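You operate a simulated robot arm through the tools that you are given. There is no shell and no other tool. Be economical: measure what you need, move in short steps, check, and stop when the job is done.

You run a simulated two-armed robot. Do the job below in one go: nothing can be reset, and whatever is moved stays where it is left.

Task
Change the wooden lamp's dead bulb for the yellow one.
Fine: switch off first; hold the lamp while you pull; dead bulb in the free cup of the bulb stand; switch on at the end.
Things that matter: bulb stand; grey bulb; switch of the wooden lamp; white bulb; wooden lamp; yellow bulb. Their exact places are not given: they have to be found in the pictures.

The check looks at the end state, three seconds after you hand in, the way a careful person would. Anything else that was tipped, shoved, dropped, spilled or broken makes it a failure.

Robot
Two 7-joint arms with two-finger parallel grippers on one trunk, on a base that drives. Base frame: it is fixed to the floor where the robot stands at the start and does not move with it; the origin is under the middle of the robot, x ahead of it, y to its left, z up; the surface under the hand at the start is at about z = 78. Lengths are in cm, angles in degrees, forces in N, time in s.
The left shoulder is at the start at [6, 14.3, 92.6], the right one opposite. With the tool pointing down near the work surface each hand reaches from about 32 to 74 cm from the robot's upright axis, wherever it stands, measured 20 degrees to its own side. Places, roughly: grey bulb (6x6x10 cm) [60, 0, 100]; switch of the wooden lamp [50, 0, 80]; wooden lamp (8x15x16 cm) [50, 0, 80]. Payload 1.57 kg a hand.
The TCP of each hand is the grasp point between the finger pads, 3 cm short of the fingertips. In the tool frame z runs along the fingers and y along their closing line. The gripper opens to 11 cm. The fingers are 2.4 cm wide and 1.2 cm thick; the gripper's body (4.8 by 11.2 cm) begins 7.8 cm behind the TCP.
Orientation is that of the tool frame in the base frame, as a unit quaternion [w, x, y, z]. With the fingers straight down and closing along the base's y, the tool's x points along the base's -x, its y along +y and its z along -z.

Tools
- The arms move only by the tool apply_moves. It takes "left_plan", "right_plan" or both (then of equal length, played together; a hand with none holds still); each is a list of rows, each a list of 7 numbers: the shift along the base's x, y, z in cm, then the turn, a rotation vector about the base's x, y, z in rad, then the gripper command, from -1 (shut) to 1 (fully open), values between in proportion. In form: [[tx, ty, tz, rx, ry, rz, claw], ...]. A call has 1 to 10 rows; each row is the pose to reach, as a shift and turn from the pose commanded when the call began. Rows are played at 5 a second. More than 5 cm and 8.6 degrees between two rows, or a gripper value outside its range, and nothing of the call is played. Where a pose cannot be reached the arm comes as near as it can. A force on the tool above 40 N (or 10 N above the force at the start of the call, whichever is more), or a blocked arm, ends the call early, and 0.2 s more pass. The fingers move at their own pace (about 4.5 cm/s each) and stop on an object; they squeeze with about 24 N. The grip force told is the motor's: it shows also when the fingers shut on nothing. Time passes only in rows, and 0.2 s behind the last, so rows that repeat a pose let the fingers close. It gives the time, the measured TCP pose, the force on the tool (base axes), the opening and the grip force at its end, in the units of the frame above (readings bear some noise), with the torque about the TCP (base axes, N m) and any sound that the robot's microphone picked up.
- Cameras (640 x 400 px; columns grow to the right, rows downward): "scene" is now at [4.4, -0.57, 153.07]; the picture's right is [-0.07, -1.00, 0.00], its down [-0.80, 0.06, -0.60] and it looks along [0.60, -0.04, -0.80] (base axes); focal length 282 px, centre (320, 200). "left" rides on the left gripper at [7, -1.6, -14.1] in its tool frame; the picture's right is [0.23, 0.97, 0.00], its down [-0.86, 0.20, -0.48] and it looks along [-0.47, 0.11, 0.88] (tool axes); focal length 222 px, centre (320, 200). "right" rides on the right gripper at [7, 1.6, -14.1] in its tool frame; the picture's right is [-0.23, 0.97, 0.00], its down [-0.86, -0.20, -0.48] and it looks along [-0.47, -0.11, 0.88] (tool axes); focal length 222 px, centre (320, 200).
- camera(camera): a new picture of that camera. It takes no simulated time.
- lift_body(by): slides the trunk up (or, below 0, down) by that many cm; the arms and the scene camera ride with it, the base frame stays. It gives what a move gives, with no picture.
- base_move(legs): drives the robot by 1 to 6 legs, each [ahead, left, turn to the left] in cm, cm and degrees, along the robot's own axes; the way and the turn of a leg run together, so that a leg with both is an arc; at most 150 cm and 180 degrees a leg. The arms and the cameras ride along, it lands a little off, and it stops where it bumps. It gives what a move gives.
- aim_head(pan, tilt): turns the head with the scene camera to pan (to the left, within 86 degrees either way) and tilt (down, from -29 to 69), counted from straight ahead of the robot. It gives what a move gives.
- measure_at(camera, pixels): for up to 12 pixels [column, row] of the newest picture of that camera ("zoom" is the newest enlarged one), the place [x, y, z] in the base frame of the surface seen there, good to about 0.3 cm. It takes no simulated time.
- close_up(camera, box): a new picture of the part [left, top, right, bottom] of that camera's present view, enlarged. It takes no simulated time.
- finish_job(): hands the job in; it is judged then, once.

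Work in short steps. Measure before you move; look again where a grasp or a placing could have gone wrong, and mend it. You have 80 turns and 78 pictures in all, those below and enlarged ones among them. Open the grippers and draw the arms clear of the work before you hand the job in, unless the task says otherwise; then end with one line.

The tools are called after "Emit:" as name(argument=value, ...) on one line, values as JSON. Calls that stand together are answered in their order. apply_moves: Moves the arms, as the interface text tells. Its arguments: {"type":"object","properties":{"left_plan":{"type":"array"},"right_plan":{"type":"array"}},"required":[]} The other tools are called the same way: lift_body (by) slides the trunk up or down; base_move (legs) drives the base; aim_head (pan, tilt) turns the head that bears the scene camera; camera (camera) takes a picture; measure_at (camera, pixels) gives the place of the surface under pixels of a picture; close_up (camera, box) takes an enlarged picture of a part of a camera's view; finish_job () hands the job in.

At the start:

```text
time: 0.0
left_eef_pos: [54.69, 11.83, 99.99]
left_orientation: [0.0, 0.0, 1.0, 0.0]
left_ft_force: [-0.9, 0.2, -0.4]
left_torque: [0.02, -0.01, 0.0]
left_grip_width: 10.99
left_finger_force: 0.1
right_eef_pos: [49.99, -30.93, 100.07]
right_orientation: [0.0, -0.001, 1.0, 0.0]
right_ft_force: [-0.5, 0.3, 0.1]
right_torque: [0.02, 0.02, 0.0]
right_grip_width: 10.99
right_finger_force: 0.0
trunk travel left (down, up): [-52.5, 6.5]
robot x, y, heading: [-0.05, 0.07, -0.1]
head pan, tilt: [-4.2, 53.0]
```

scene: 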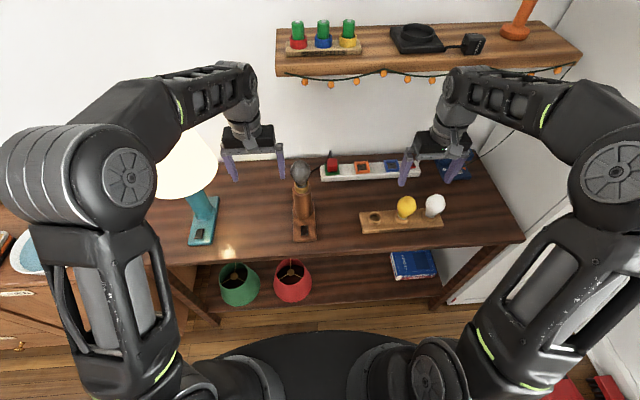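
right: 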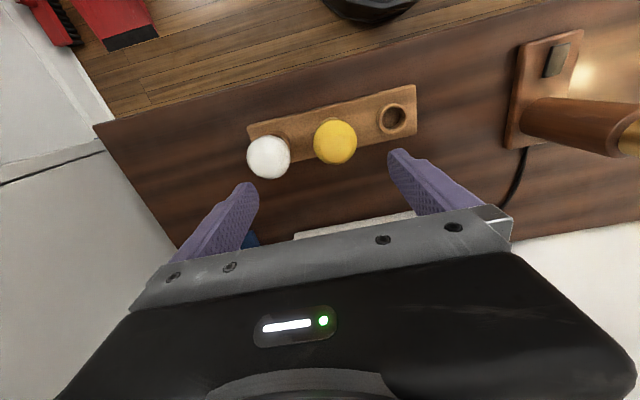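
left: 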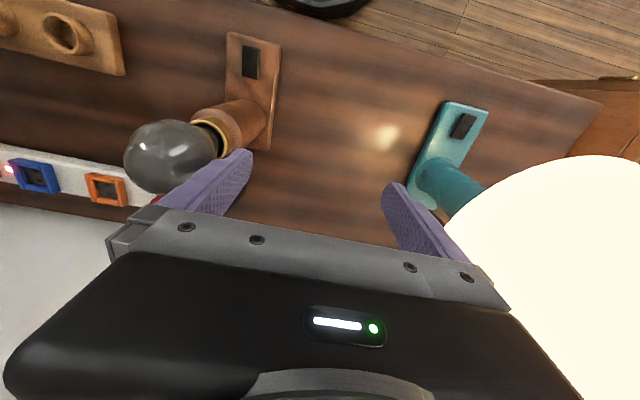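

The scene shows the wooden lamp near (303,210) with the grey bulb at (301,172), and the stand at (400,218). I take enlarged pictures to measure.

Emit:
close_up(camera="scene", box=[260, 140, 480, 260])

Emit:
measure_at(camera="left", pixels=[[250, 62], [240, 85], [165, 150], [215, 140], [262, 120], [66, 35], [240, 40], [270, 145]])

Emit:
measure_at(camera="right", pixels=[[335, 140], [269, 156], [393, 118], [556, 60], [415, 90], [250, 128], [412, 130], [360, 100]])

```text
2.91 times, centred on (370, 200) of scene
```

zoom: 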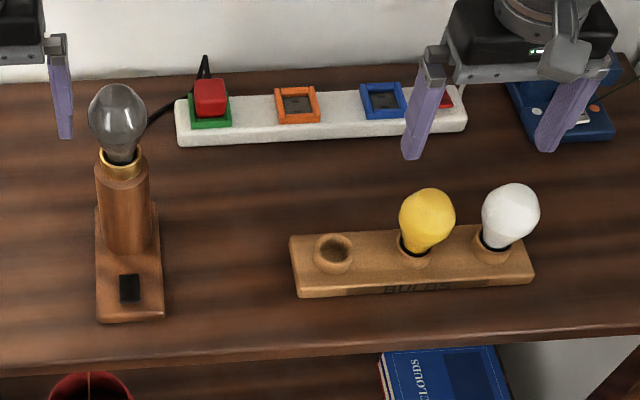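

```text
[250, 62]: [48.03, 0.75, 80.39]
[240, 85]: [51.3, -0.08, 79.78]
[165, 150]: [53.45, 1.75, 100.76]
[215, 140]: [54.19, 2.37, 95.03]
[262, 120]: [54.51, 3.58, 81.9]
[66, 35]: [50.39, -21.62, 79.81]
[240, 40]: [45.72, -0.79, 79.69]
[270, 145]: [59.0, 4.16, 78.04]
```

```text
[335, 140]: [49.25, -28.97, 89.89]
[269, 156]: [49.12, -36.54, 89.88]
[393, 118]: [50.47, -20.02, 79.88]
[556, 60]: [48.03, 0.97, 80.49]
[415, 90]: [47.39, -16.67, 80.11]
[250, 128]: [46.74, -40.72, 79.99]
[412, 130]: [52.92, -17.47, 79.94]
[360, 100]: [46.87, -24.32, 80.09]
```

I need the lamp's shape and rocker state in finer detail, so I take close-ups from both hand cameras.

Emit:
close_up(camera="left", box=[110, 20, 300, 200])

Emit:
close_up(camera="right", box=[480, 20, 640, 200])

```text
2.22 times, centred on (205, 110) of left
```

zoom: 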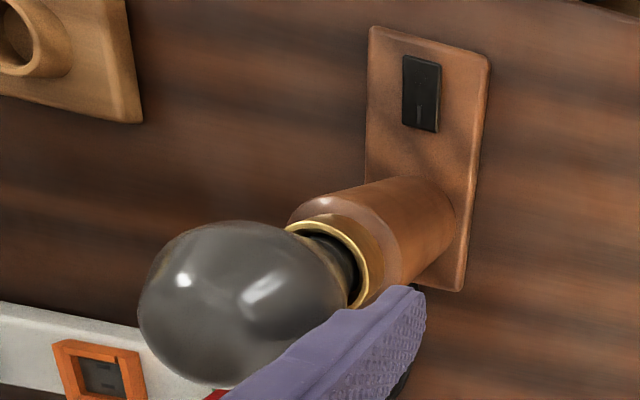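

```text
2.22 times, centred on (560, 110) of right
```

zoom: 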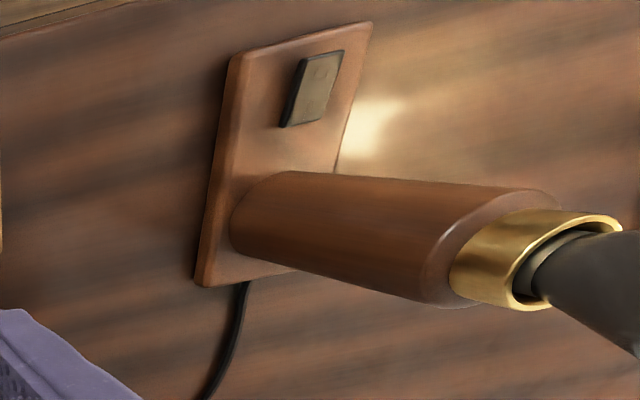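

The rocker is at (320,90) in the zoom; I measure both its ends, the stem and the collar.

Emit:
measure_at(camera="zoom", pixels=[[325, 62], [320, 75], [315, 88], [310, 100], [303, 115], [300, 40], [260, 130], [300, 220], [420, 230], [490, 255], [240, 270], [560, 220]])

Emit:
close_up(camera="left", box=[210, 25, 290, 95])

```text
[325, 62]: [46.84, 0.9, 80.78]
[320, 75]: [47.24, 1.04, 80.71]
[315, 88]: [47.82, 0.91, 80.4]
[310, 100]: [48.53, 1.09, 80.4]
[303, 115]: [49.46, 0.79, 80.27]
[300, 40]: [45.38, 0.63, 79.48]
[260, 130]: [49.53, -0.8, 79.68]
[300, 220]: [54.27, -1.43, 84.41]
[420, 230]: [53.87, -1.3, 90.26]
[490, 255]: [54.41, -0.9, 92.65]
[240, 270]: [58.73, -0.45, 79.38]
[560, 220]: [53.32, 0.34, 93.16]
```

```text
5.71 times, centred on (250, 60) of left
```

zoom: 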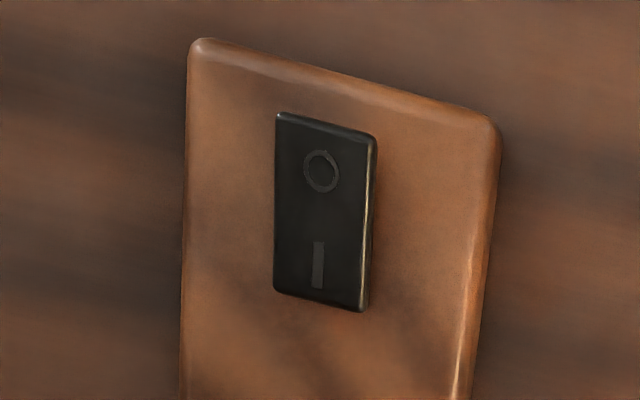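

The rocker's O end (x≈46.8) stands up and the I end is pressed, so the lamp is on. I yaw the right hand 90° in place after lifting a bit, and draw the left hand back and up out of the way.

Emit:
apply_moves(right_plan=[[-1, 1, 2, 0, 0, 0.145, 1], [-2, 2, 4, 0, 0, 0.29, 1], [-3, 4, 5, 0, 0, 0.435, 1], [-4, 6, 5, 0, 0, 0.58, 1], [-5, 8, 5, 0, 0, 0.725, 1], [-6, 10, 5, 0, 0, 0.87, 1], [-7, 11, 5, 0, 0, 1.015, 1], [-8, 12, 5, 0, 0, 1.16, 1], [-9, 13, 5, 0, 0, 1.305, 1], [-9.2, 14, 5, 0, 0, 1.45, 1]], left_plan=[[-1, 0, 3, 0, 0, 0, 1], [-3, 0, 6, 0, 0, 0, 1], [-6, 0, 8, 0, 0, 0, 1], [-9, 1, 8, 0, 0, 0, 1], [-12, 2, 8, 0, 0, 0, 1], [-14, 3, 8, 0, 0, 0, 1], [-15, 4, 8, 0, 0, 0, 1], [-15, 5, 8, 0, 0, 0, 1], [-15, 6, 8, 0, 0, 0, 1], [-15, 6, 8, 0, 0, 0, 1]])

Emit:
camera(camera="scene")

```text
time: 2.2
left_eef_pos: [39.7, 17.66, 107.92]
left_orientation: [0.0, 0.0, 1.0, 0.0]
left_ft_force: [-0.4, -0.1, 0.6]
left_torque: [0.0, 0.01, 0.01]
left_grip_width: 11.02
left_finger_force: 0.0
right_eef_pos: [40.7, -17.01, 104.81]
right_orientation: [-0.001, -0.664, 0.748, 0.0]
right_ft_force: [0.3, -0.3, 0.0]
right_torque: [0.01, 0.01, 0.0]
right_grip_width: 10.98
right_finger_force: 0.0
trunk travel left (down, up): [-52.5, 6.5]
robot x, y, heading: [0.06, 0.11, 0.0]
head pan, tilt: [-4.2, 53.0]
```

```text
70 pictures are left
```

scene: 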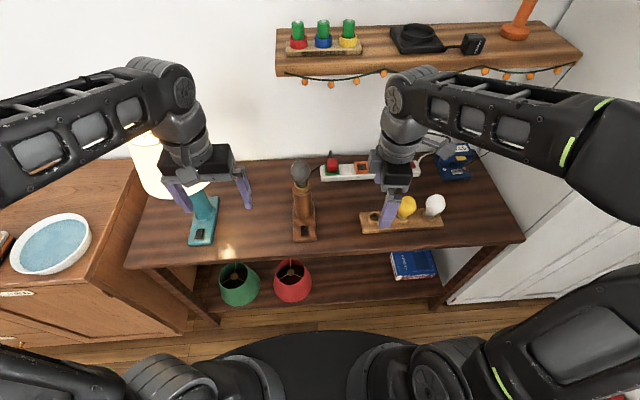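

The yaw worked. I take a close-up of the lamp from the scene camera and of the right-hand view to pin down lamp, bulb and stand axes.

Emit:
camera(camera="right")

Emit:
close_up(camera="scene", box=[270, 145, 350, 255])

Emit:
measure_at(camera="scene", pixels=[[301, 163], [296, 172], [306, 172], [295, 205], [309, 205], [303, 198], [304, 231], [420, 75], [350, 75], [292, 238], [316, 238]])

```text
69 pictures are left
```

right: 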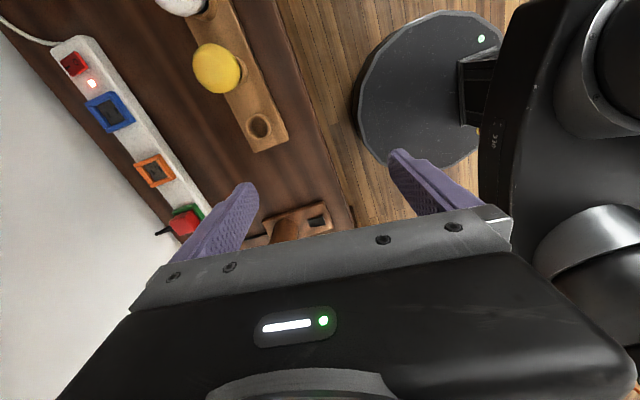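

```text
3.64 times, centred on (310, 200) of scene
```

zoom: 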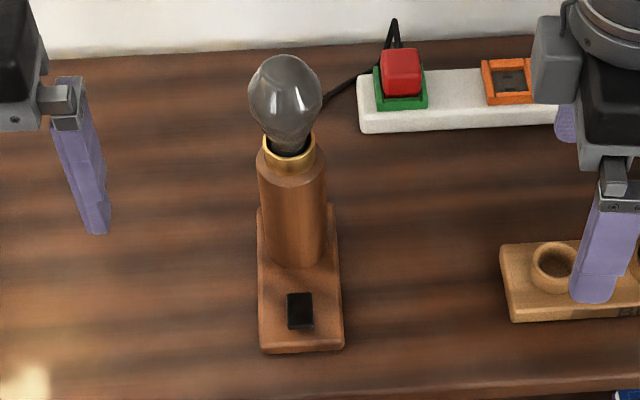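

```text
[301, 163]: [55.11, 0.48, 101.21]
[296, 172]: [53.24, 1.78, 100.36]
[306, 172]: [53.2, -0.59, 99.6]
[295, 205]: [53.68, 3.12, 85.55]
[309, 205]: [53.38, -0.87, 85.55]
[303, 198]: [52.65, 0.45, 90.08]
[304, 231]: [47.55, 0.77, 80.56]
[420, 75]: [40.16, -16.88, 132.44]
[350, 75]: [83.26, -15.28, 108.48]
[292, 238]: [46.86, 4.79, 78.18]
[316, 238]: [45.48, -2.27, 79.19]
```

I measure the bulb and collar outline in the zoom (bulb 248–323 wide at row 95, collar rim near row 150).

Emit:
measure_at(camera="zoom", pixels=[[286, 60], [286, 80], [286, 100], [253, 95], [318, 95], [264, 150], [317, 150], [290, 168], [290, 195], [288, 150], [262, 185], [324, 185]])

Emit:
measure_at(camera="right", pixels=[[217, 67], [258, 126], [285, 140], [250, 152], [248, 120], [268, 126], [317, 222], [190, 5]])

```text
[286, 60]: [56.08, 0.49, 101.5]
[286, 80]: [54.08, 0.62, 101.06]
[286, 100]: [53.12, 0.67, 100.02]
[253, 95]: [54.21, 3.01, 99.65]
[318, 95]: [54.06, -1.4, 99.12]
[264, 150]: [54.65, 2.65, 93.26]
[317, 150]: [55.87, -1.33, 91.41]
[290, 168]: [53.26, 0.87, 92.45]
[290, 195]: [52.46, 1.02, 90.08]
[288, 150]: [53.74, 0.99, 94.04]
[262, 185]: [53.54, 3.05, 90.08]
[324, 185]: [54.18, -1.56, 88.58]
```

```text
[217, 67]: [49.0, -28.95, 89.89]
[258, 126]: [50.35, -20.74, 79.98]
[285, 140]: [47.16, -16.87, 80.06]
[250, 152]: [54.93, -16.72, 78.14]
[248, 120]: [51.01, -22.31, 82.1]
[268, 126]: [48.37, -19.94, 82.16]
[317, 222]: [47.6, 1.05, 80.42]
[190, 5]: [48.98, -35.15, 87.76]
```

Stem axis ≈(55,0.85), rocker O end at (46.9,0.95,80.8). I bring the right hand's forward finger above the O end.

Emit:
apply_moves(right_plan=[[0, 4, 0, 0, 0, 0.06, 1], [0, 8, -2, 0, 0, 0.12, 1], [0, 12, -5, 0, 0, 0.12, 1], [0, 16, -9, 0, 0, 0.12, 1], [0, 18, -13, 0, 0, 0.12, 1], [0.1, 18, -17, 0, 0, 0.12, 1], [0.1, 18, -18.5, 0, 0, 0.12, 1], [0.1, 18, -18.5, 0, 0, 0.12, 1]])

Emit:
camera(camera="right")

Emit:
close_up(camera="scene", box=[260, 160, 360, 260])

```text
refused: row 4 steps farther than a row can; nothing moved
```

```text
67 pictures are left
```

right: 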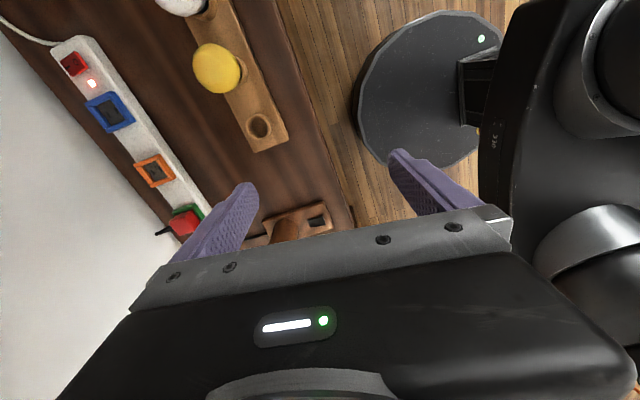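

```text
4.00 times, centred on (310, 210) of scene
```

zoom: 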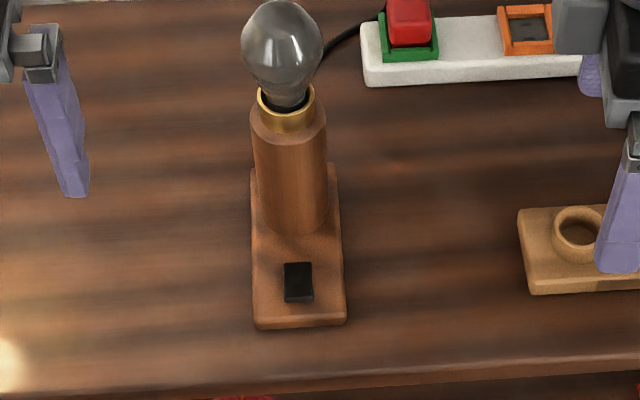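

The step was too large; I repeat with shorter rows.

Emit:
apply_moves(right_plan=[[0, 4, -1, 0, 0, 0.06, 1], [0, 8, -3, 0, 0, 0.12, 1], [0, 12, -5, 0, 0, 0.12, 1], [0, 15, -8, 0, 0, 0.12, 1], [0, 17.8, -11.5, 0, 0, 0.12, 1], [0.1, 18, -15, 0, 0, 0.12, 1], [0.1, 18, -18, 0, 0, 0.12, 1], [0.1, 18, -18.5, 0, 0, 0.12, 1], [0.1, 18, -18.5, 0, 0, 0.12, 1]])

Emit:
close_up(camera="scene", box=[260, 160, 360, 260])

Emit:
camera(camera="right")

```text
time: 4.2
left_eef_pos: [39.67, 17.81, 108.07]
left_orientation: [0.001, 0.0, 1.0, 0.0]
left_ft_force: [0.3, -0.2, 0.2]
left_torque: [-0.01, 0.04, 0.02]
left_grip_width: 11.0
left_finger_force: 0.1
right_eef_pos: [41.08, 1.03, 86.59]
right_orientation: [0.0, 0.707, -0.707, -0.001]
right_ft_force: [0.0, -0.2, 0.8]
right_torque: [-0.02, 0.0, 0.0]
right_grip_width: 11.0
right_finger_force: 0.0
trunk travel left (down, up): [-52.5, 6.5]
robot x, y, heading: [-0.07, -0.06, -0.1]
head pan, tilt: [-4.2, 53.0]
```

```text
4.00 times, centred on (310, 210) of scene
```

zoom: 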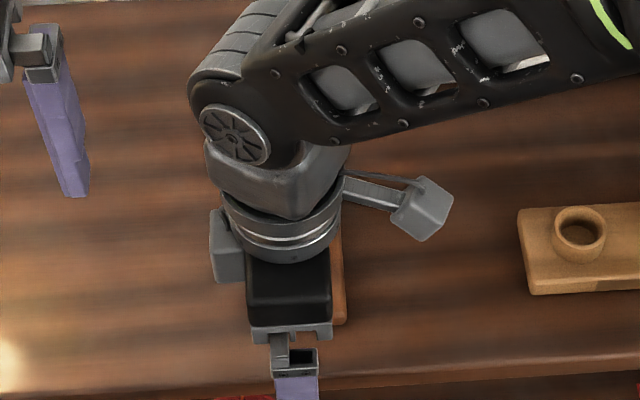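

```text
64 pictures are left
```

right: 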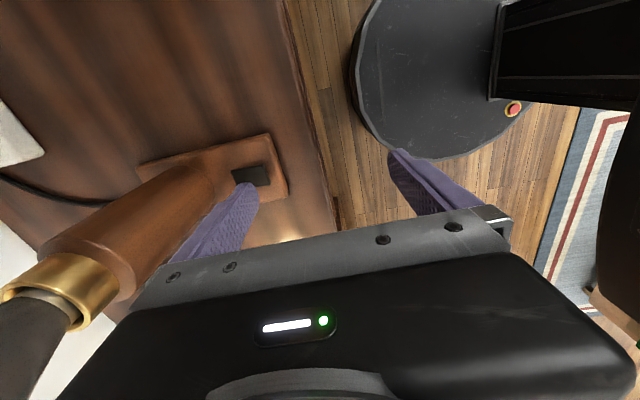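

The finger tip is at (245,187) and the rocker at (251,175). I measure the fingertip to verify its x before pressing.

Emit:
measure_at(camera="right", pixels=[[240, 187], [250, 186], [246, 192], [237, 176], [262, 168], [268, 180], [255, 190]])

Emit:
close_up(camera="right", box=[200, 140, 300, 220])

```text
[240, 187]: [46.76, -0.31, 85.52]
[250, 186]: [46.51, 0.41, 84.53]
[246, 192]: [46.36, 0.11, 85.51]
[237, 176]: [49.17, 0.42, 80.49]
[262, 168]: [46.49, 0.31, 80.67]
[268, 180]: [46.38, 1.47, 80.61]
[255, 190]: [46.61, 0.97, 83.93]
```

```text
5.00 times, centred on (250, 180) of right
```

zoom: 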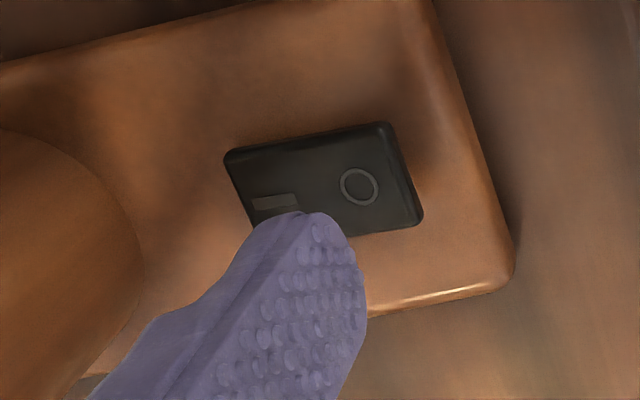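

Finger spans x≈46.5–47.7 and the rocker x≈46.4–49.3. I shift back 0.3 and press down slowly.

Emit:
apply_moves(right_plan=[[-0.4, 0, -1, 0, 0, 0, 1], [-0.4, 0, -2, 0, 0, 0, 1], [-0.4, 0, -2.5, 0, 0, 0, 1], [-0.4, 0, -2.8, 0, 0, 0, 1], [-0.4, 0, -3.1, 0, 0, 0, 1], [-0.4, 0, -3.3, 0, 0, 0, 1]])

```text
time: 5.6
left_eef_pos: [39.69, 17.67, 108.09]
left_orientation: [0.001, 0.0, 1.0, 0.0]
left_ft_force: [-0.2, 0.4, 0.4]
left_torque: [0.0, 0.03, 0.04]
left_grip_width: 10.97
left_finger_force: 0.1
right_eef_pos: [40.61, 1.09, 83.35]
right_orientation: [-0.001, 0.708, -0.707, -0.001]
right_ft_force: [-1.8, -2.1, 10.6]
right_torque: [-0.06, -0.67, -0.13]
right_grip_width: 10.89
right_finger_force: 0.1
trunk travel left (down, up): [-52.5, 6.5]
robot x, y, heading: [-0.11, 0.62, 0.1]
head pan, tilt: [-4.2, 53.0]
heard: click
```

A click was heard. I raise the hand and look.

Emit:
apply_moves(right_plan=[[0, 0, 2, 0, 0, 0, 1], [0, 0, 5, 0, 0, 0, 1], [0, 0, 9, 0, 0, 0, 1], [0, -4, 12, 0, 0, 0, 1], [0, -8, 15, 0, 0, 0, 1], [0, -12, 18, 0, 0, 0, 1], [0, -16, 20, 0, 0, 0, 1], [0, -20, 22, 0, 0, 0, 1], [0, -24, 24, 0, 0, 0, 1], [0, -24, 24, 0, 0, 0, 1]])

Emit:
close_up(camera="scene", box=[270, 150, 460, 260])

Emit:
measure_at(camera="zoom", pixels=[[117, 263], [117, 268], [117, 274], [117, 280], [117, 286]])

```text
time: 7.8
left_eef_pos: [39.8, 17.72, 107.97]
left_orientation: [0.0, 0.0, 1.0, 0.001]
left_ft_force: [0.4, -1.4, 0.2]
left_torque: [0.03, -0.06, 0.01]
left_grip_width: 10.99
left_finger_force: 0.0
right_eef_pos: [40.41, -23.12, 107.04]
right_orientation: [0.0, 0.707, -0.707, 0.0]
right_ft_force: [-0.9, -0.8, -0.4]
right_torque: [0.03, 0.02, 0.02]
right_grip_width: 11.0
right_finger_force: 0.0
trunk travel left (down, up): [-52.5, 6.5]
robot x, y, heading: [0.0, -0.1, 0.3]
head pan, tilt: [-4.2, 53.0]
```

```text
3.37 times, centred on (365, 205) of scene
```

zoom: 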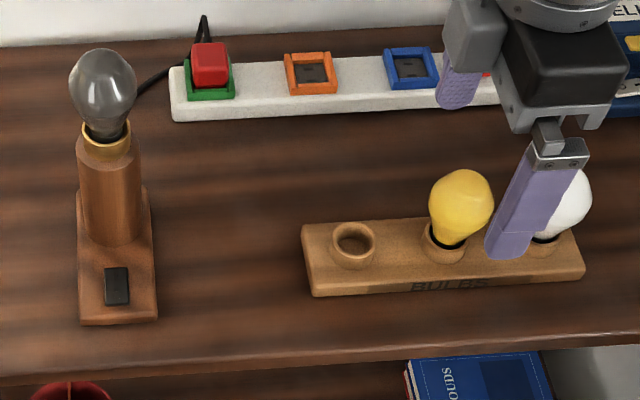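

```text
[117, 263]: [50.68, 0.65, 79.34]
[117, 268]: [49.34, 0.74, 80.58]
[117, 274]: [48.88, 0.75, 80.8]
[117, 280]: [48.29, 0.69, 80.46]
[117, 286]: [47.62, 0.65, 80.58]
```

The switch clicked over. Now I tilt the left hand to 60° (fingers forward and down) and bring it in front of the lamp stem.

Emit:
apply_moves(left_plan=[[0, -1, -1, 0, -0.13, 0, 1], [0, -3, -2, 0, -0.26, 0, 1], [0, -5, -4, 0, -0.39, 0, 1], [0, -7, -6, 0, -0.52, 0, 1], [1, -9, -8, 0, -0.65, 0, 1], [1, -11, -10, 0, -0.78, 0, 1], [1, -13, -12, 0, -0.91, 0, 1], [1, -15, -13.5, 0, -1.04, 0, 1], [1.5, -16.8, -14.7, 0, -1.04, 0, 1], [1.5, -16.8, -14.7, 0, -1.04, 0, 1]])

Emit:
camera(camera="left")

Emit:
camera(camera="scene")

```text
time: 10.0
left_eef_pos: [42.28, -0.44, 93.21]
left_orientation: [0.497, 0.0, 0.868, 0.0]
left_ft_force: [0.2, 1.5, 0.3]
left_torque: [-0.02, 0.01, 0.0]
left_grip_width: 11.0
left_finger_force: 0.0
left hand out of reach, approached as far as the arm can: row 6, 7, 8, 9, 10
right_eef_pos: [40.51, -23.02, 107.03]
right_orientation: [0.0, 0.707, -0.707, 0.0]
right_ft_force: [0.6, 0.1, -0.1]
right_torque: [-0.03, 0.0, 0.0]
right_grip_width: 11.0
right_finger_force: 0.0
trunk travel left (down, up): [-52.5, 6.5]
robot x, y, heading: [0.01, -0.21, -0.1]
head pan, tilt: [-4.2, 53.0]
```

```text
61 pictures are left
```

left: 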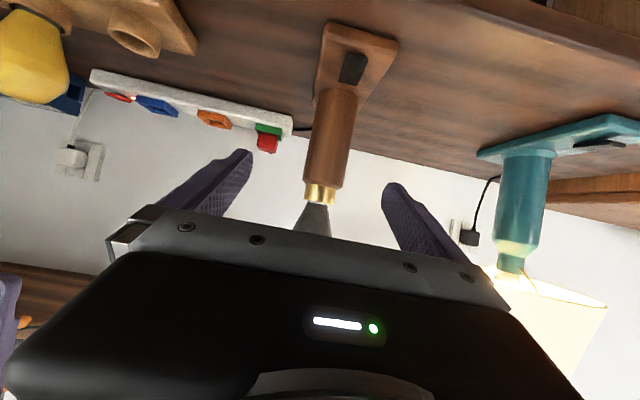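

```text
60 pictures are left
```

scene: 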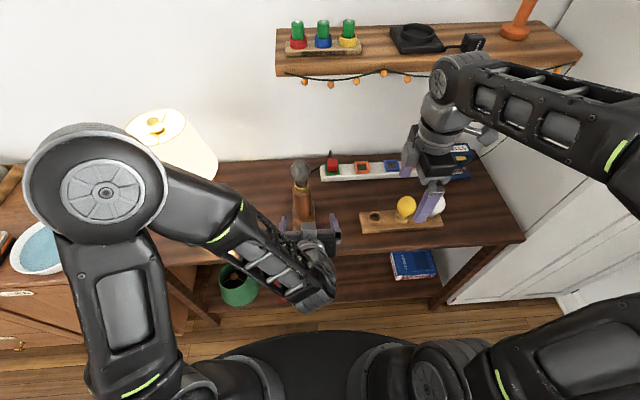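

The arm was too folded there but is near enough. The stem is centred between the fingers (≈325,140). I advance a few cm along the fingers and check.

Emit:
apply_moves(left_plan=[[2, 0.5, -1, 0, 0, 0, 1], [4, 0.5, -2, 0, 0, 0, 1], [6, 0.5, -3, 0, 0, 0, 1], [6, 0.5, -3, 0, 0, 0, 1]])

```text
time: 11.0
left_eef_pos: [48.15, 0.2, 90.25]
left_orientation: [0.497, -0.001, 0.868, 0.001]
left_ft_force: [0.4, -0.1, 0.3]
left_torque: [-0.01, -0.02, 0.01]
left_grip_width: 10.98
left_finger_force: 0.1
right_eef_pos: [40.28, -23.08, 107.06]
right_orientation: [0.0, 0.707, -0.707, 0.0]
right_ft_force: [-0.3, 0.6, 0.3]
right_torque: [-0.01, -0.02, -0.01]
right_grip_width: 11.0
right_finger_force: 0.0
trunk travel left (down, up): [-52.5, 6.5]
robot x, y, heading: [0.05, 0.03, 0.1]
head pan, tilt: [-4.2, 53.0]
```

Reached well; remaining shift to the stem axis is (6.8, 0.65, −4). I go there with open fingers.

Emit:
apply_moves(left_plan=[[2.3, 0.4, -1.3, 0, 0, 0, 1], [4.6, 0.65, -2.7, 0, 0, 0, 1], [6.6, 0.65, -4, 0, 0, 0, 1], [6.6, 0.65, -4, 0, 0, 0, 1]])

Emit:
camera(camera="left")

Emit:
close_up(camera="scene", box=[250, 140, 370, 260])

```text
time: 12.0
left_eef_pos: [54.9, 0.79, 86.1]
left_orientation: [0.497, 0.0, 0.868, 0.0]
left_ft_force: [0.3, -0.4, -0.4]
left_torque: [0.0, 0.02, 0.0]
left_grip_width: 11.0
left_finger_force: 0.0
right_eef_pos: [40.39, -23.13, 107.12]
right_orientation: [0.001, -0.707, 0.707, 0.0]
right_ft_force: [0.9, -0.2, -0.1]
right_torque: [0.01, -0.01, 0.01]
right_grip_width: 10.98
right_finger_force: 0.0
trunk travel left (down, up): [-52.5, 6.5]
robot x, y, heading: [-0.04, -0.25, 0.0]
head pan, tilt: [-4.2, 53.0]
```

```text
59 pictures are left
```

left: 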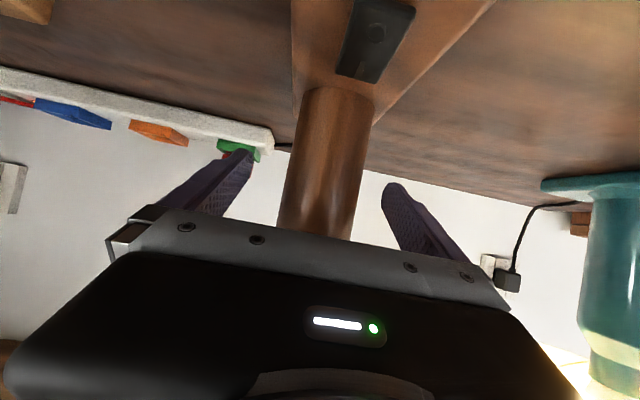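

```text
3.33 times, centred on (310, 200) of scene
```

zoom: 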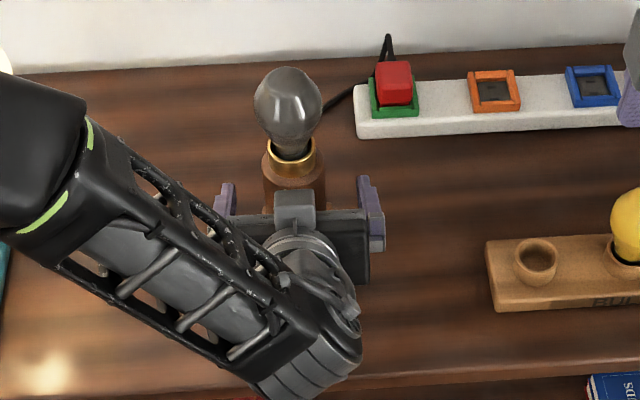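

The stem sits centred between the open fingers. I close the left gripper gently on it.

Emit:
apply_moves(left_plan=[[0, 0, 0, 0, 0, 0, 0.5], [0, 0, 0, 0, 0, 0, 0.1], [0, 0, 0, 0, 0, 0, -0.1], [0, 0, 0, 0, 0, 0, -0.3], [0, 0, 0, 0, 0, 0, -0.6], [0, 0, 0, 0, 0, 0, -1], [0, 0, 0, 0, 0, 0, -1]])

Emit:
close_up(camera="scene", box=[250, 140, 370, 260])

Emit:
measure_at(camera="zoom", pixels=[[288, 72], [288, 95], [258, 100], [318, 100], [270, 155], [313, 155], [288, 130]])

```text
time: 13.6
left_eef_pos: [54.9, 0.95, 86.06]
left_orientation: [0.497, 0.0, 0.868, 0.0]
left_ft_force: [-0.7, 2.0, 0.9]
left_torque: [-0.03, 0.04, 0.06]
left_grip_width: 5.38
left_finger_force: 24.1
right_eef_pos: [40.43, -23.01, 107.11]
right_orientation: [0.0, 0.708, -0.706, 0.001]
right_ft_force: [-0.2, -0.5, -0.5]
right_torque: [0.02, 0.0, 0.03]
right_grip_width: 11.01
right_finger_force: 0.1
trunk travel left (down, up): [-52.5, 6.5]
robot x, y, heading: [0.07, -0.41, -0.1]
head pan, tilt: [-4.2, 53.0]
```

```text
3.33 times, centred on (310, 200) of scene
```

zoom: 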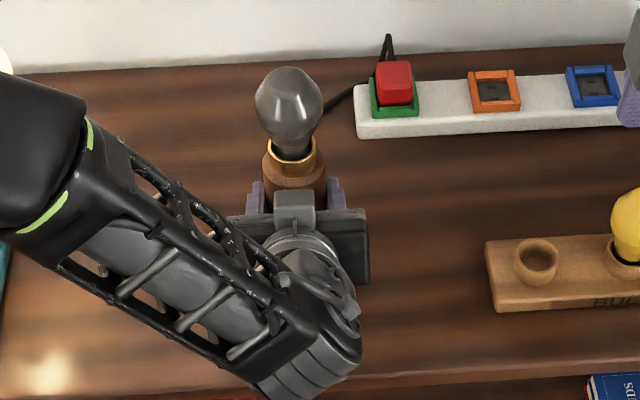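

```text
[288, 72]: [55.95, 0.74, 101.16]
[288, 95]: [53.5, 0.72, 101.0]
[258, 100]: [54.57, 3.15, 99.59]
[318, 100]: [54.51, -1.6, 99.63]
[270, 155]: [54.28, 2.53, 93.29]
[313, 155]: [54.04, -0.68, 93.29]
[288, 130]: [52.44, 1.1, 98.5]
```

The lamp is held (width 5.38). Before bringing the right hand over the bulb, I measure the top of the left gripper near it.

Emit:
measure_at(camera="zoom", pixels=[[293, 195], [293, 215], [250, 220], [345, 220], [340, 185], [256, 190], [300, 240]])

Emit:
apply_moves(right_plan=[[3, 2, 1, 0, 0, 0, 0.6], [6, 5, 2, 0, 0, 0, 0.6], [9, 8, 3, 0, 0, 0, 0.6], [11, 11.5, 4, 0, 0, 0, 0.6], [13, 15, 4, 0, 0, 0, 0.6], [14.6, 18, 4, 0, 0, 0, 0.6], [14.6, 21, 4, 0, 0, 0, 0.6], [14.6, 23.8, 4, 0, 0, 0, 0.6], [14.6, 23.8, 4, 0, 0, 0, 0.6]])

Emit:
camera(camera="scene")

Emit:
camera(camera="right")

```text
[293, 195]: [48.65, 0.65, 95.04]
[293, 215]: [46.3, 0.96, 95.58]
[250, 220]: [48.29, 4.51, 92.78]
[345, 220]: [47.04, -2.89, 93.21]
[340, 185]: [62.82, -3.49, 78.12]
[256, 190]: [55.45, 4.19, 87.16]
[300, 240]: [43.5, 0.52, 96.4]
```

```text
time: 15.6
left_eef_pos: [54.81, 1.08, 86.12]
left_orientation: [0.497, -0.001, 0.868, 0.0]
left_ft_force: [0.1, 1.1, 0.4]
left_torque: [0.03, 0.08, -0.07]
left_grip_width: 5.34
left_finger_force: 24.3
right_eef_pos: [50.8, -7.48, 111.42]
right_orientation: [-0.021, 0.714, -0.699, -0.002]
right_ft_force: [-0.7, 0.0, -0.1]
right_torque: [-0.06, -0.04, 0.04]
right_grip_width: 8.8
right_finger_force: 0.1
right hand out of reach, approached as far as the arm can: row 4, 5, 6, 7, 8, 9
trunk travel left (down, up): [-52.5, 6.5]
robot x, y, heading: [-0.14, -0.25, -0.3]
head pan, tilt: [-4.2, 53.0]
```

```text
56 pictures are left
```

scene: 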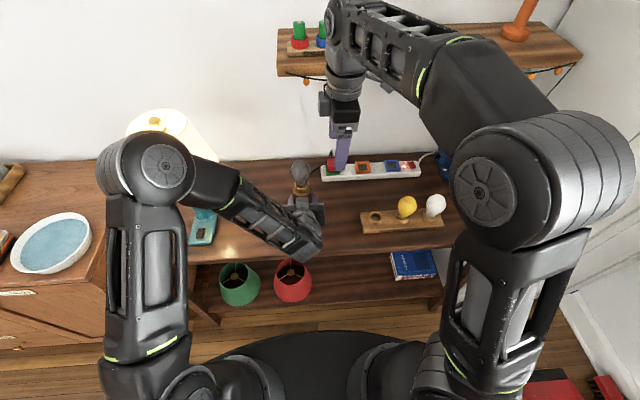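

```text
55 pictures are left
```

right: 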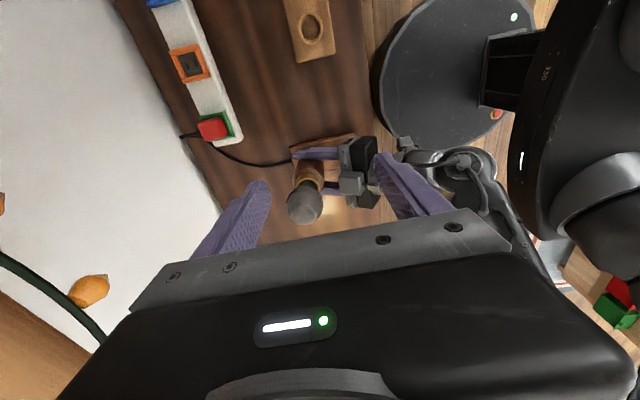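

At z=111 the spot is out of reach for the vertical hand, so I go lower: first down to z≈106 where the fingertips (z≈103) still clear the bulb top (101.7), staying at the right of the bulb.

Emit:
apply_moves(right_plan=[[0, 0, -2, -0.01, 0.01, -0.01, 0.6], [0.5, 0, -4, -0.02, 0.02, -0.02, 0.6], [1, 0, -5.6, -0.032, 0.027, -0.021, 0.6], [2.5, 0, -5.6, -0.032, 0.027, -0.021, 0.6], [4.3, 0, -5.6, -0.032, 0.027, -0.021, 0.6], [4.3, 0, -5.6, -0.032, 0.027, -0.021, 0.6]])

```text
time: 17.0
left_eef_pos: [54.91, 0.86, 86.12]
left_orientation: [0.497, 0.0, 0.868, 0.0]
left_ft_force: [-1.0, 0.7, 0.9]
left_torque: [0.08, -0.27, 0.09]
left_grip_width: 5.39
left_finger_force: 24.1
right_eef_pos: [55.31, -7.8, 105.65]
right_orientation: [-0.02, -0.699, 0.715, -0.002]
right_ft_force: [-0.2, -0.3, 0.2]
right_torque: [0.01, -0.01, 0.03]
right_grip_width: 8.79
right_finger_force: 0.1
trunk travel left (down, up): [-52.5, 6.5]
robot x, y, heading: [0.07, 0.07, -0.0]
head pan, tilt: [-4.2, 53.0]
```

Reached. I undo the small tilt and slide over the bulb axis (55.1, 0.8) at this height.

Emit:
apply_moves(right_plan=[[-0.1, 2, 0, 0.031, -0.025, 0.022, 0.6], [-0.2, 4.5, 0, 0.031, -0.025, 0.022, 0.6], [-0.2, 7, 0, 0.031, -0.025, 0.022, 0.6], [-0.2, 8.6, 0, 0.031, -0.025, 0.022, 0.6], [-0.2, 8.6, 0, 0.031, -0.025, 0.022, 0.6]])

Emit:
camera(camera="right")

Emit:
camera(camera="scene")

```text
time: 18.2
left_eef_pos: [54.91, 0.81, 85.97]
left_orientation: [0.497, 0.0, 0.868, 0.0]
left_ft_force: [-0.3, 0.1, -0.4]
left_torque: [0.08, -0.24, 0.09]
left_grip_width: 5.38
left_finger_force: 24.3
right_eef_pos: [55.06, 0.68, 105.62]
right_orientation: [-0.001, -0.707, 0.708, 0.001]
right_ft_force: [1.1, 0.0, -0.4]
right_torque: [-0.01, 0.01, -0.03]
right_grip_width: 8.78
right_finger_force: 0.0
trunk travel left (down, up): [-52.5, 6.5]
robot x, y, heading: [0.16, -0.07, -0.2]
head pan, tilt: [-4.2, 53.0]
```

```text
54 pictures are left
```

right: 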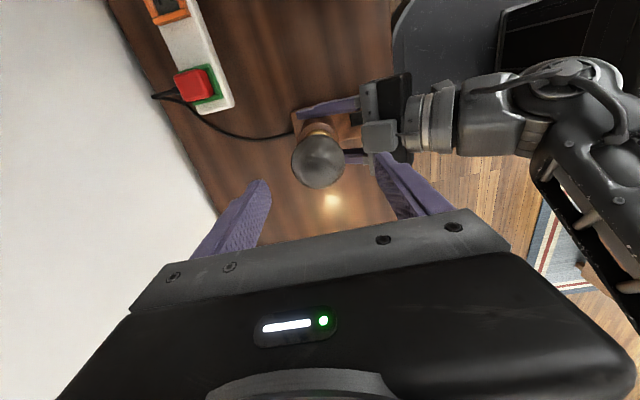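

```text
53 pictures are left
```

scene: 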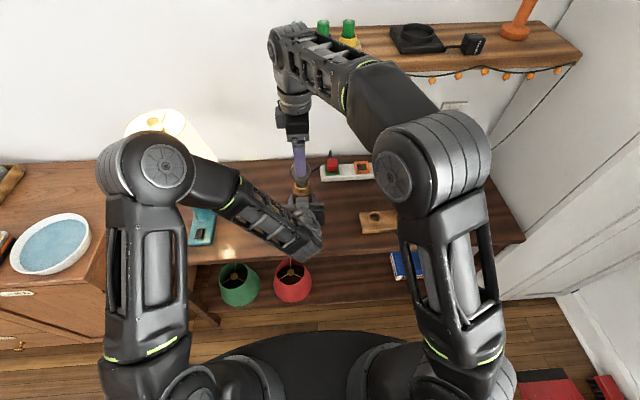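

The bulb (318,160) is centred between the fingertips (262 and 378). I descend to TCP z≈99, keeping clear of the left gripper's top (z≈95).

Emit:
apply_moves(right_plan=[[0, 0.1, -1.5, 0, 0, 0, 0.6], [0, 0.1, -3, 0, 0, 0, 0.6], [0, 0.1, -4.5, 0, 0, 0, 0.6], [0, 0.1, -5.6, 0, 0, 0, 0.6], [0, 0.1, -6.6, 0, 0, 0, 0.6], [0, 0.1, -6.6, 0, 0, 0, 0.6]])

Emit:
camera(camera="right")

```text
time: 19.6
left_eef_pos: [54.84, 0.87, 86.06]
left_orientation: [0.497, 0.0, 0.868, 0.0]
left_ft_force: [-0.9, 1.0, -0.6]
left_torque: [0.03, -0.1, -0.01]
left_grip_width: 5.37
left_finger_force: 24.0
right_eef_pos: [55.07, 0.72, 98.92]
right_orientation: [0.001, 0.707, -0.707, -0.001]
right_ft_force: [-1.3, -0.3, -0.1]
right_torque: [-0.02, 0.0, 0.01]
right_grip_width: 8.79
right_finger_force: 0.1
trunk travel left (down, up): [-52.5, 6.5]
robot x, y, heading: [0.3, 0.24, -0.1]
head pan, tilt: [-4.2, 53.0]
```

```text
52 pictures are left
```

right: 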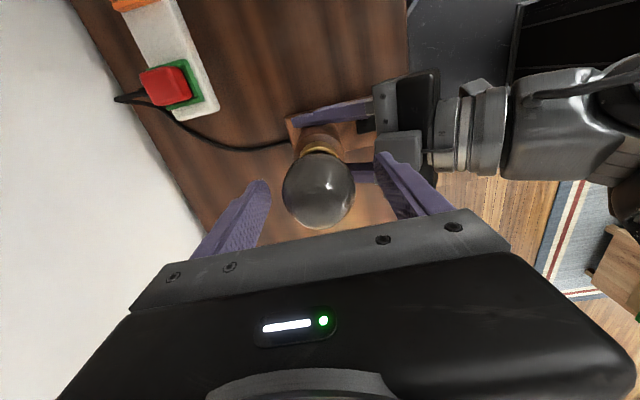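

Centred. I close the right gripper on the bulb.

Emit:
apply_moves(right_plan=[[0, 0, 0, 0, 0, 0, 0.2], [0, 0, 0, 0, 0, 0, 0], [0, 0, 0, 0, 0, 0, -0.2], [0, 0, 0, 0, 0, 0, -0.5], [0, 0, 0, 0, 0, 0, -1], [0, 0, 0, 0, 0, 0, -1]])

Emit:
camera(camera="right")

```text
time: 21.0
left_eef_pos: [54.83, 0.93, 86.08]
left_orientation: [0.497, -0.001, 0.868, 0.001]
left_ft_force: [-1.3, -0.8, 0.2]
left_torque: [-0.03, 0.01, -0.06]
left_grip_width: 5.36
left_finger_force: 24.0
right_eef_pos: [55.1, 0.71, 98.95]
right_orientation: [0.0, -0.707, 0.707, 0.001]
right_ft_force: [-0.9, 0.9, 0.1]
right_torque: [-0.01, -0.02, 0.0]
right_grip_width: 5.12
right_finger_force: 24.5
trunk travel left (down, up): [-52.5, 6.5]
robot x, y, heading: [0.08, 0.25, 0.2]
head pan, tilt: [-4.2, 53.0]
```

```text
51 pictures are left
```

right: 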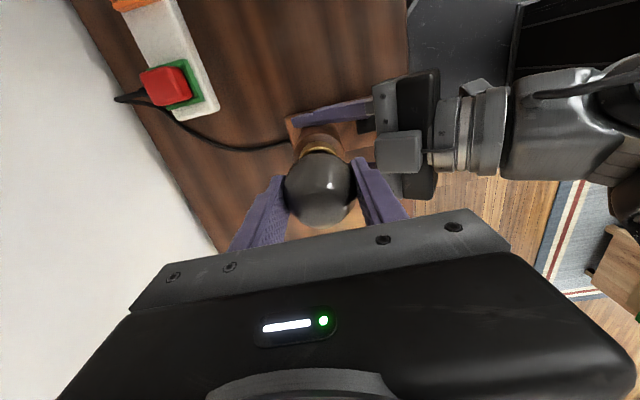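

Bulb gripped at 5.12 cm width. I pull up gently while the left hand holds.

Emit:
apply_moves(right_plan=[[0, 0, 0.4, 0, 0, 0, -1], [0, 0, 0.8, 0, 0, 0, -1], [0, 0, 1.3, 0, 0, 0, -1], [0, 0, 1.8, 0, 0, 0, -1], [0, 0, 2.4, 0, 0, 0, -1], [0, 0, 3, 0, 0, 0, -1]])

Emit:
camera(camera="right")

```text
time: 22.4
left_eef_pos: [54.95, 0.8, 86.16]
left_orientation: [0.497, -0.001, 0.867, 0.001]
left_ft_force: [-1.5, -2.1, 0.4]
left_torque: [0.01, 0.02, 0.04]
left_grip_width: 5.37
left_finger_force: 24.1
right_eef_pos: [54.98, 0.73, 102.07]
right_orientation: [-0.001, -0.707, 0.707, 0.001]
right_ft_force: [-0.7, 0.0, -0.2]
right_torque: [-0.02, 0.01, 0.04]
right_grip_width: 5.11
right_finger_force: 23.9
trunk travel left (down, up): [-52.5, 6.5]
robot x, y, heading: [-0.02, 0.26, 0.2]
head pan, tilt: [-4.2, 53.0]
```

```text
50 pictures are left
```

right: 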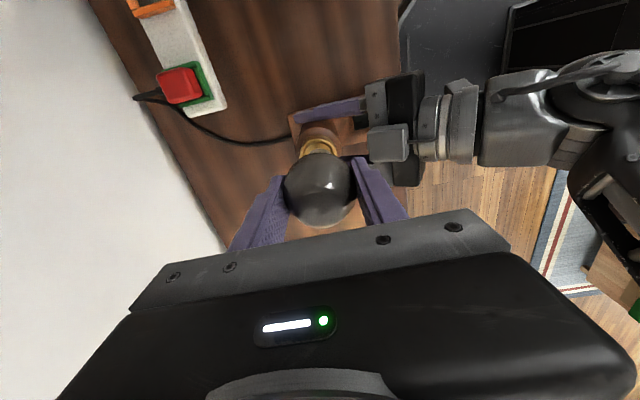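

The bulb came up freely with the hand. I raise another 2.5 cm and look from the head.

Emit:
apply_moves(right_plan=[[0, 0, 0.8, 0, 0, 0, -1], [0, 0, 1.6, 0, 0, 0, -1], [0, 0, 2.5, 0, 0, 0, -1], [0, 0, 2.5, 0, 0, 0, -1]])

Emit:
close_up(camera="scene", box=[240, 100, 380, 240])

Emit:
close_up(camera="right", box=[240, 90, 420, 240])

```text
time: 23.4
left_eef_pos: [54.87, 0.88, 86.08]
left_orientation: [0.496, 0.0, 0.868, 0.0]
left_ft_force: [-1.7, -0.7, 0.0]
left_torque: [-0.11, -0.03, -0.02]
left_grip_width: 5.34
left_finger_force: 24.2
right_eef_pos: [54.99, 0.9, 104.5]
right_orientation: [-0.002, -0.706, 0.708, 0.0]
right_ft_force: [0.5, 0.2, -0.9]
right_torque: [-0.03, 0.02, 0.02]
right_grip_width: 5.09
right_finger_force: 23.9
trunk travel left (down, up): [-52.5, 6.5]
robot x, y, heading: [-0.26, -0.01, 0.1]
head pan, tilt: [-4.2, 53.0]
```

```text
2.86 times, centred on (310, 170) of scene
```

zoom: 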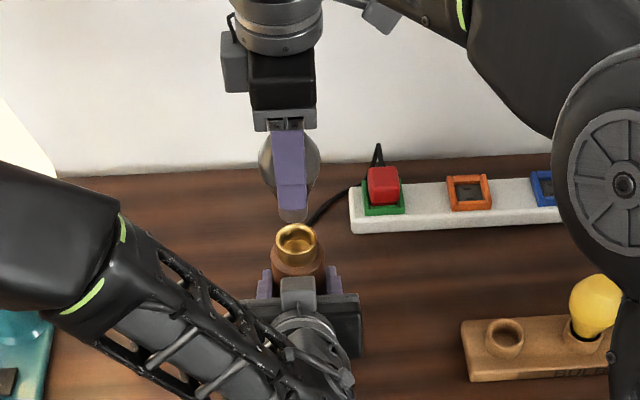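

```text
2.67 times, centred on (330, 165) of right
```

zoom: 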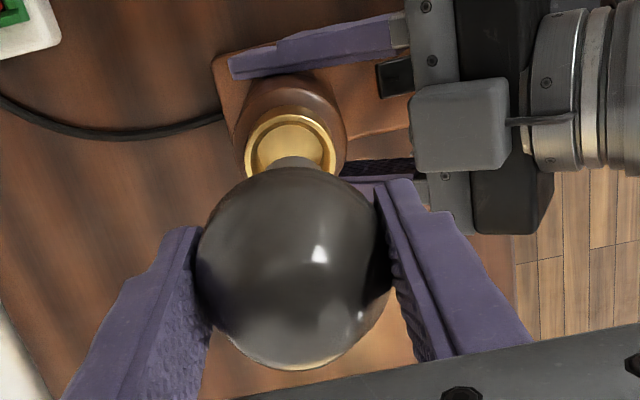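

The grey bulb is out and clear of the gold socket. I take a close-up of the stand's free cup to find its centre.

Emit:
close_up(camera="scene", box=[280, 170, 400, 245])

```text
5.33 times, centred on (340, 208) of scene
```

zoom: 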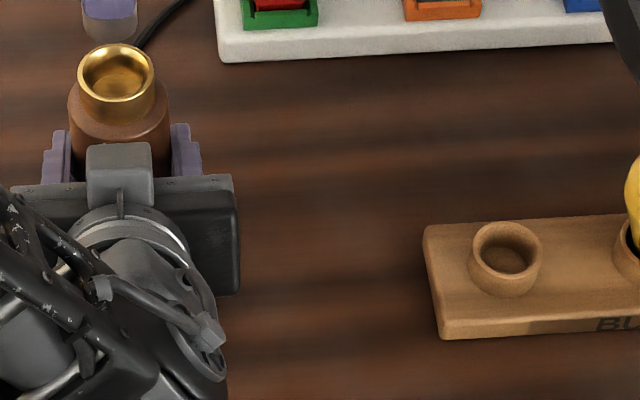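

I measure the rims: cup rim at (472–539, 224–277) and socket rim at (80–153, 46–100).

Emit:
measure_at(camera="zoom", pixels=[[472, 250], [539, 248], [506, 224], [505, 276], [505, 258], [80, 72], [152, 72], [116, 47], [117, 99], [117, 85]])

```text
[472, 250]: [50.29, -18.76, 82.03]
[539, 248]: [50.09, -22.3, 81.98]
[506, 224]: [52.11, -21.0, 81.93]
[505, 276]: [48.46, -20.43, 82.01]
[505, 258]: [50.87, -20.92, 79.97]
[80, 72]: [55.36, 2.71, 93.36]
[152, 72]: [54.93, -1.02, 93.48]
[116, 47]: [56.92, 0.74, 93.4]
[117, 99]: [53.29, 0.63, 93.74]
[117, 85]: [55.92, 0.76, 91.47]
```

Cup centre ≈(50.3,−20.5), floor 80; the bulb's foot is 7.5 below the TCP, so the seat is TCP z≈87.5. I carry the bulb over the cup.

Emit:
apply_moves(right_plan=[[0, -3, 0.2, 0, 0, 0, -1], [-0.5, -6.5, 0, 0, 0, 0, -1], [-1.5, -10, -1, 0, 0, 0, -1], [-2.5, -13.5, -3, 0, 0, 0, -1], [-3.5, -17, -5, 0, 0, 0, -1], [-4.5, -20, -7, 0, 0, 0, -1], [-4.7, -21.5, -9, 0, 0, 0, -1], [-4.7, -21.5, -11, 0, 0, 0, -1], [-4.7, -21.5, -12.5, 0, 0, 0, -1], [-4.7, -21.5, -12.5, 0, 0, 0, -1]])

Emit:
close_up(camera="scene", box=[320, 150, 460, 250])

Emit:
camera(camera="right")

```text
time: 25.6
left_eef_pos: [54.82, 0.95, 86.1]
left_orientation: [0.497, 0.001, 0.868, -0.001]
left_ft_force: [-0.9, 1.4, -0.2]
left_torque: [0.05, 0.02, 0.0]
left_grip_width: 5.34
left_finger_force: 23.9
right_eef_pos: [50.4, -20.59, 92.0]
right_orientation: [0.002, 0.707, -0.707, 0.0]
right_ft_force: [0.7, -0.2, 0.2]
right_torque: [0.02, 0.01, 0.02]
right_grip_width: 5.09
right_finger_force: 24.1
trunk travel left (down, up): [-52.5, 6.5]
robot x, y, heading: [-0.4, 0.13, -0.1]
head pan, tilt: [-4.2, 53.0]
```

```text
4.00 times, centred on (390, 200) of scene
```

zoom: 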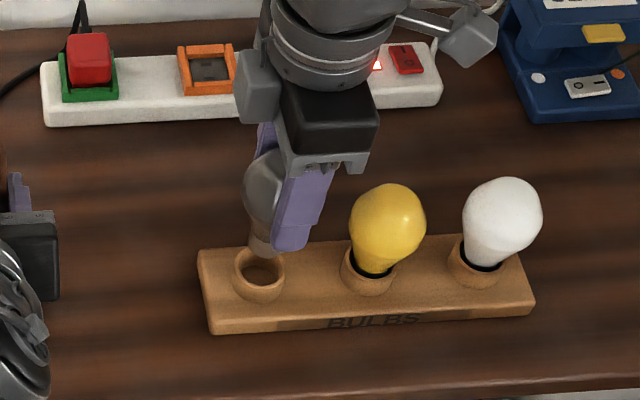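

```text
45 pictures are left
```

right: 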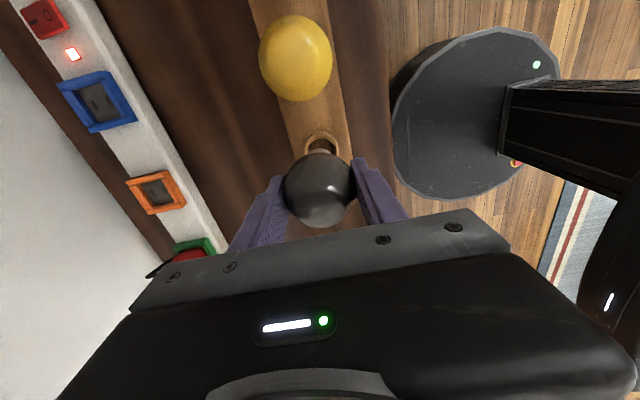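

The bulb's foot (262,250 in the zoom) is right over the cup (259,270). I lower with small steps to seat it.

Emit:
apply_moves(right_plan=[[0, 0, -1, 0, 0, 0, -1], [0, 0, -2, 0, 0, 0, -1], [0, 0, -3, 0, 0, 0, -1], [0, 0, -3.7, 0, 0, 0, -1], [0, 0, -4.3, 0, 0, 0, -1], [0, 0, -4.5, 0, 0, 0, -1]])

Emit:
close_up(camera="scene", box=[320, 150, 460, 250])

```text
time: 27.0
left_eef_pos: [54.86, 0.76, 86.04]
left_orientation: [0.497, 0.0, 0.868, 0.0]
left_ft_force: [-0.2, 1.3, -0.2]
left_torque: [0.06, 0.0, 0.01]
left_grip_width: 5.35
left_finger_force: 23.9
right_eef_pos: [50.41, -20.57, 87.6]
right_orientation: [-0.002, -0.707, 0.707, 0.0]
right_ft_force: [-0.3, 0.8, -0.5]
right_torque: [0.03, 0.01, -0.02]
right_grip_width: 5.06
right_finger_force: 23.6
trunk travel left (down, up): [-52.5, 6.5]
robot x, y, heading: [0.2, -0.36, -0.2]
head pan, tilt: [-4.2, 53.0]
```

```text
4.00 times, centred on (390, 200) of scene
```

zoom: 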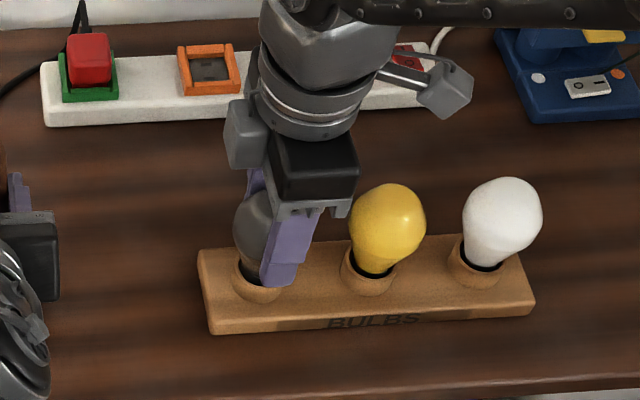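

The bulb is inside the cup with no contact force yet; I lower up to 0.5 more to feel the floor.

Emit:
apply_moves(right_plan=[[0, 0, -0.15, 0, 0, 0, -1], [0, 0, -0.3, 0, 0, 0, -1], [0, 0, -0.4, 0, 0, 0, -1]])

```text
time: 27.8
left_eef_pos: [54.82, 0.77, 86.12]
left_orientation: [0.497, 0.001, 0.868, 0.0]
left_ft_force: [-0.1, -0.3, -0.9]
left_torque: [0.03, -0.05, 0.01]
left_grip_width: 5.36
left_finger_force: 24.4
right_eef_pos: [50.37, -20.58, 87.23]
right_orientation: [0.0, 0.707, -0.707, 0.0]
right_ft_force: [0.8, -0.1, 16.8]
right_torque: [0.01, -0.02, -0.04]
right_grip_width: 5.13
right_finger_force: 24.1
trunk travel left (down, up): [-52.5, 6.5]
robot x, y, heading: [-0.07, 0.02, 0.1]
head pan, tilt: [-4.2, 53.0]
```

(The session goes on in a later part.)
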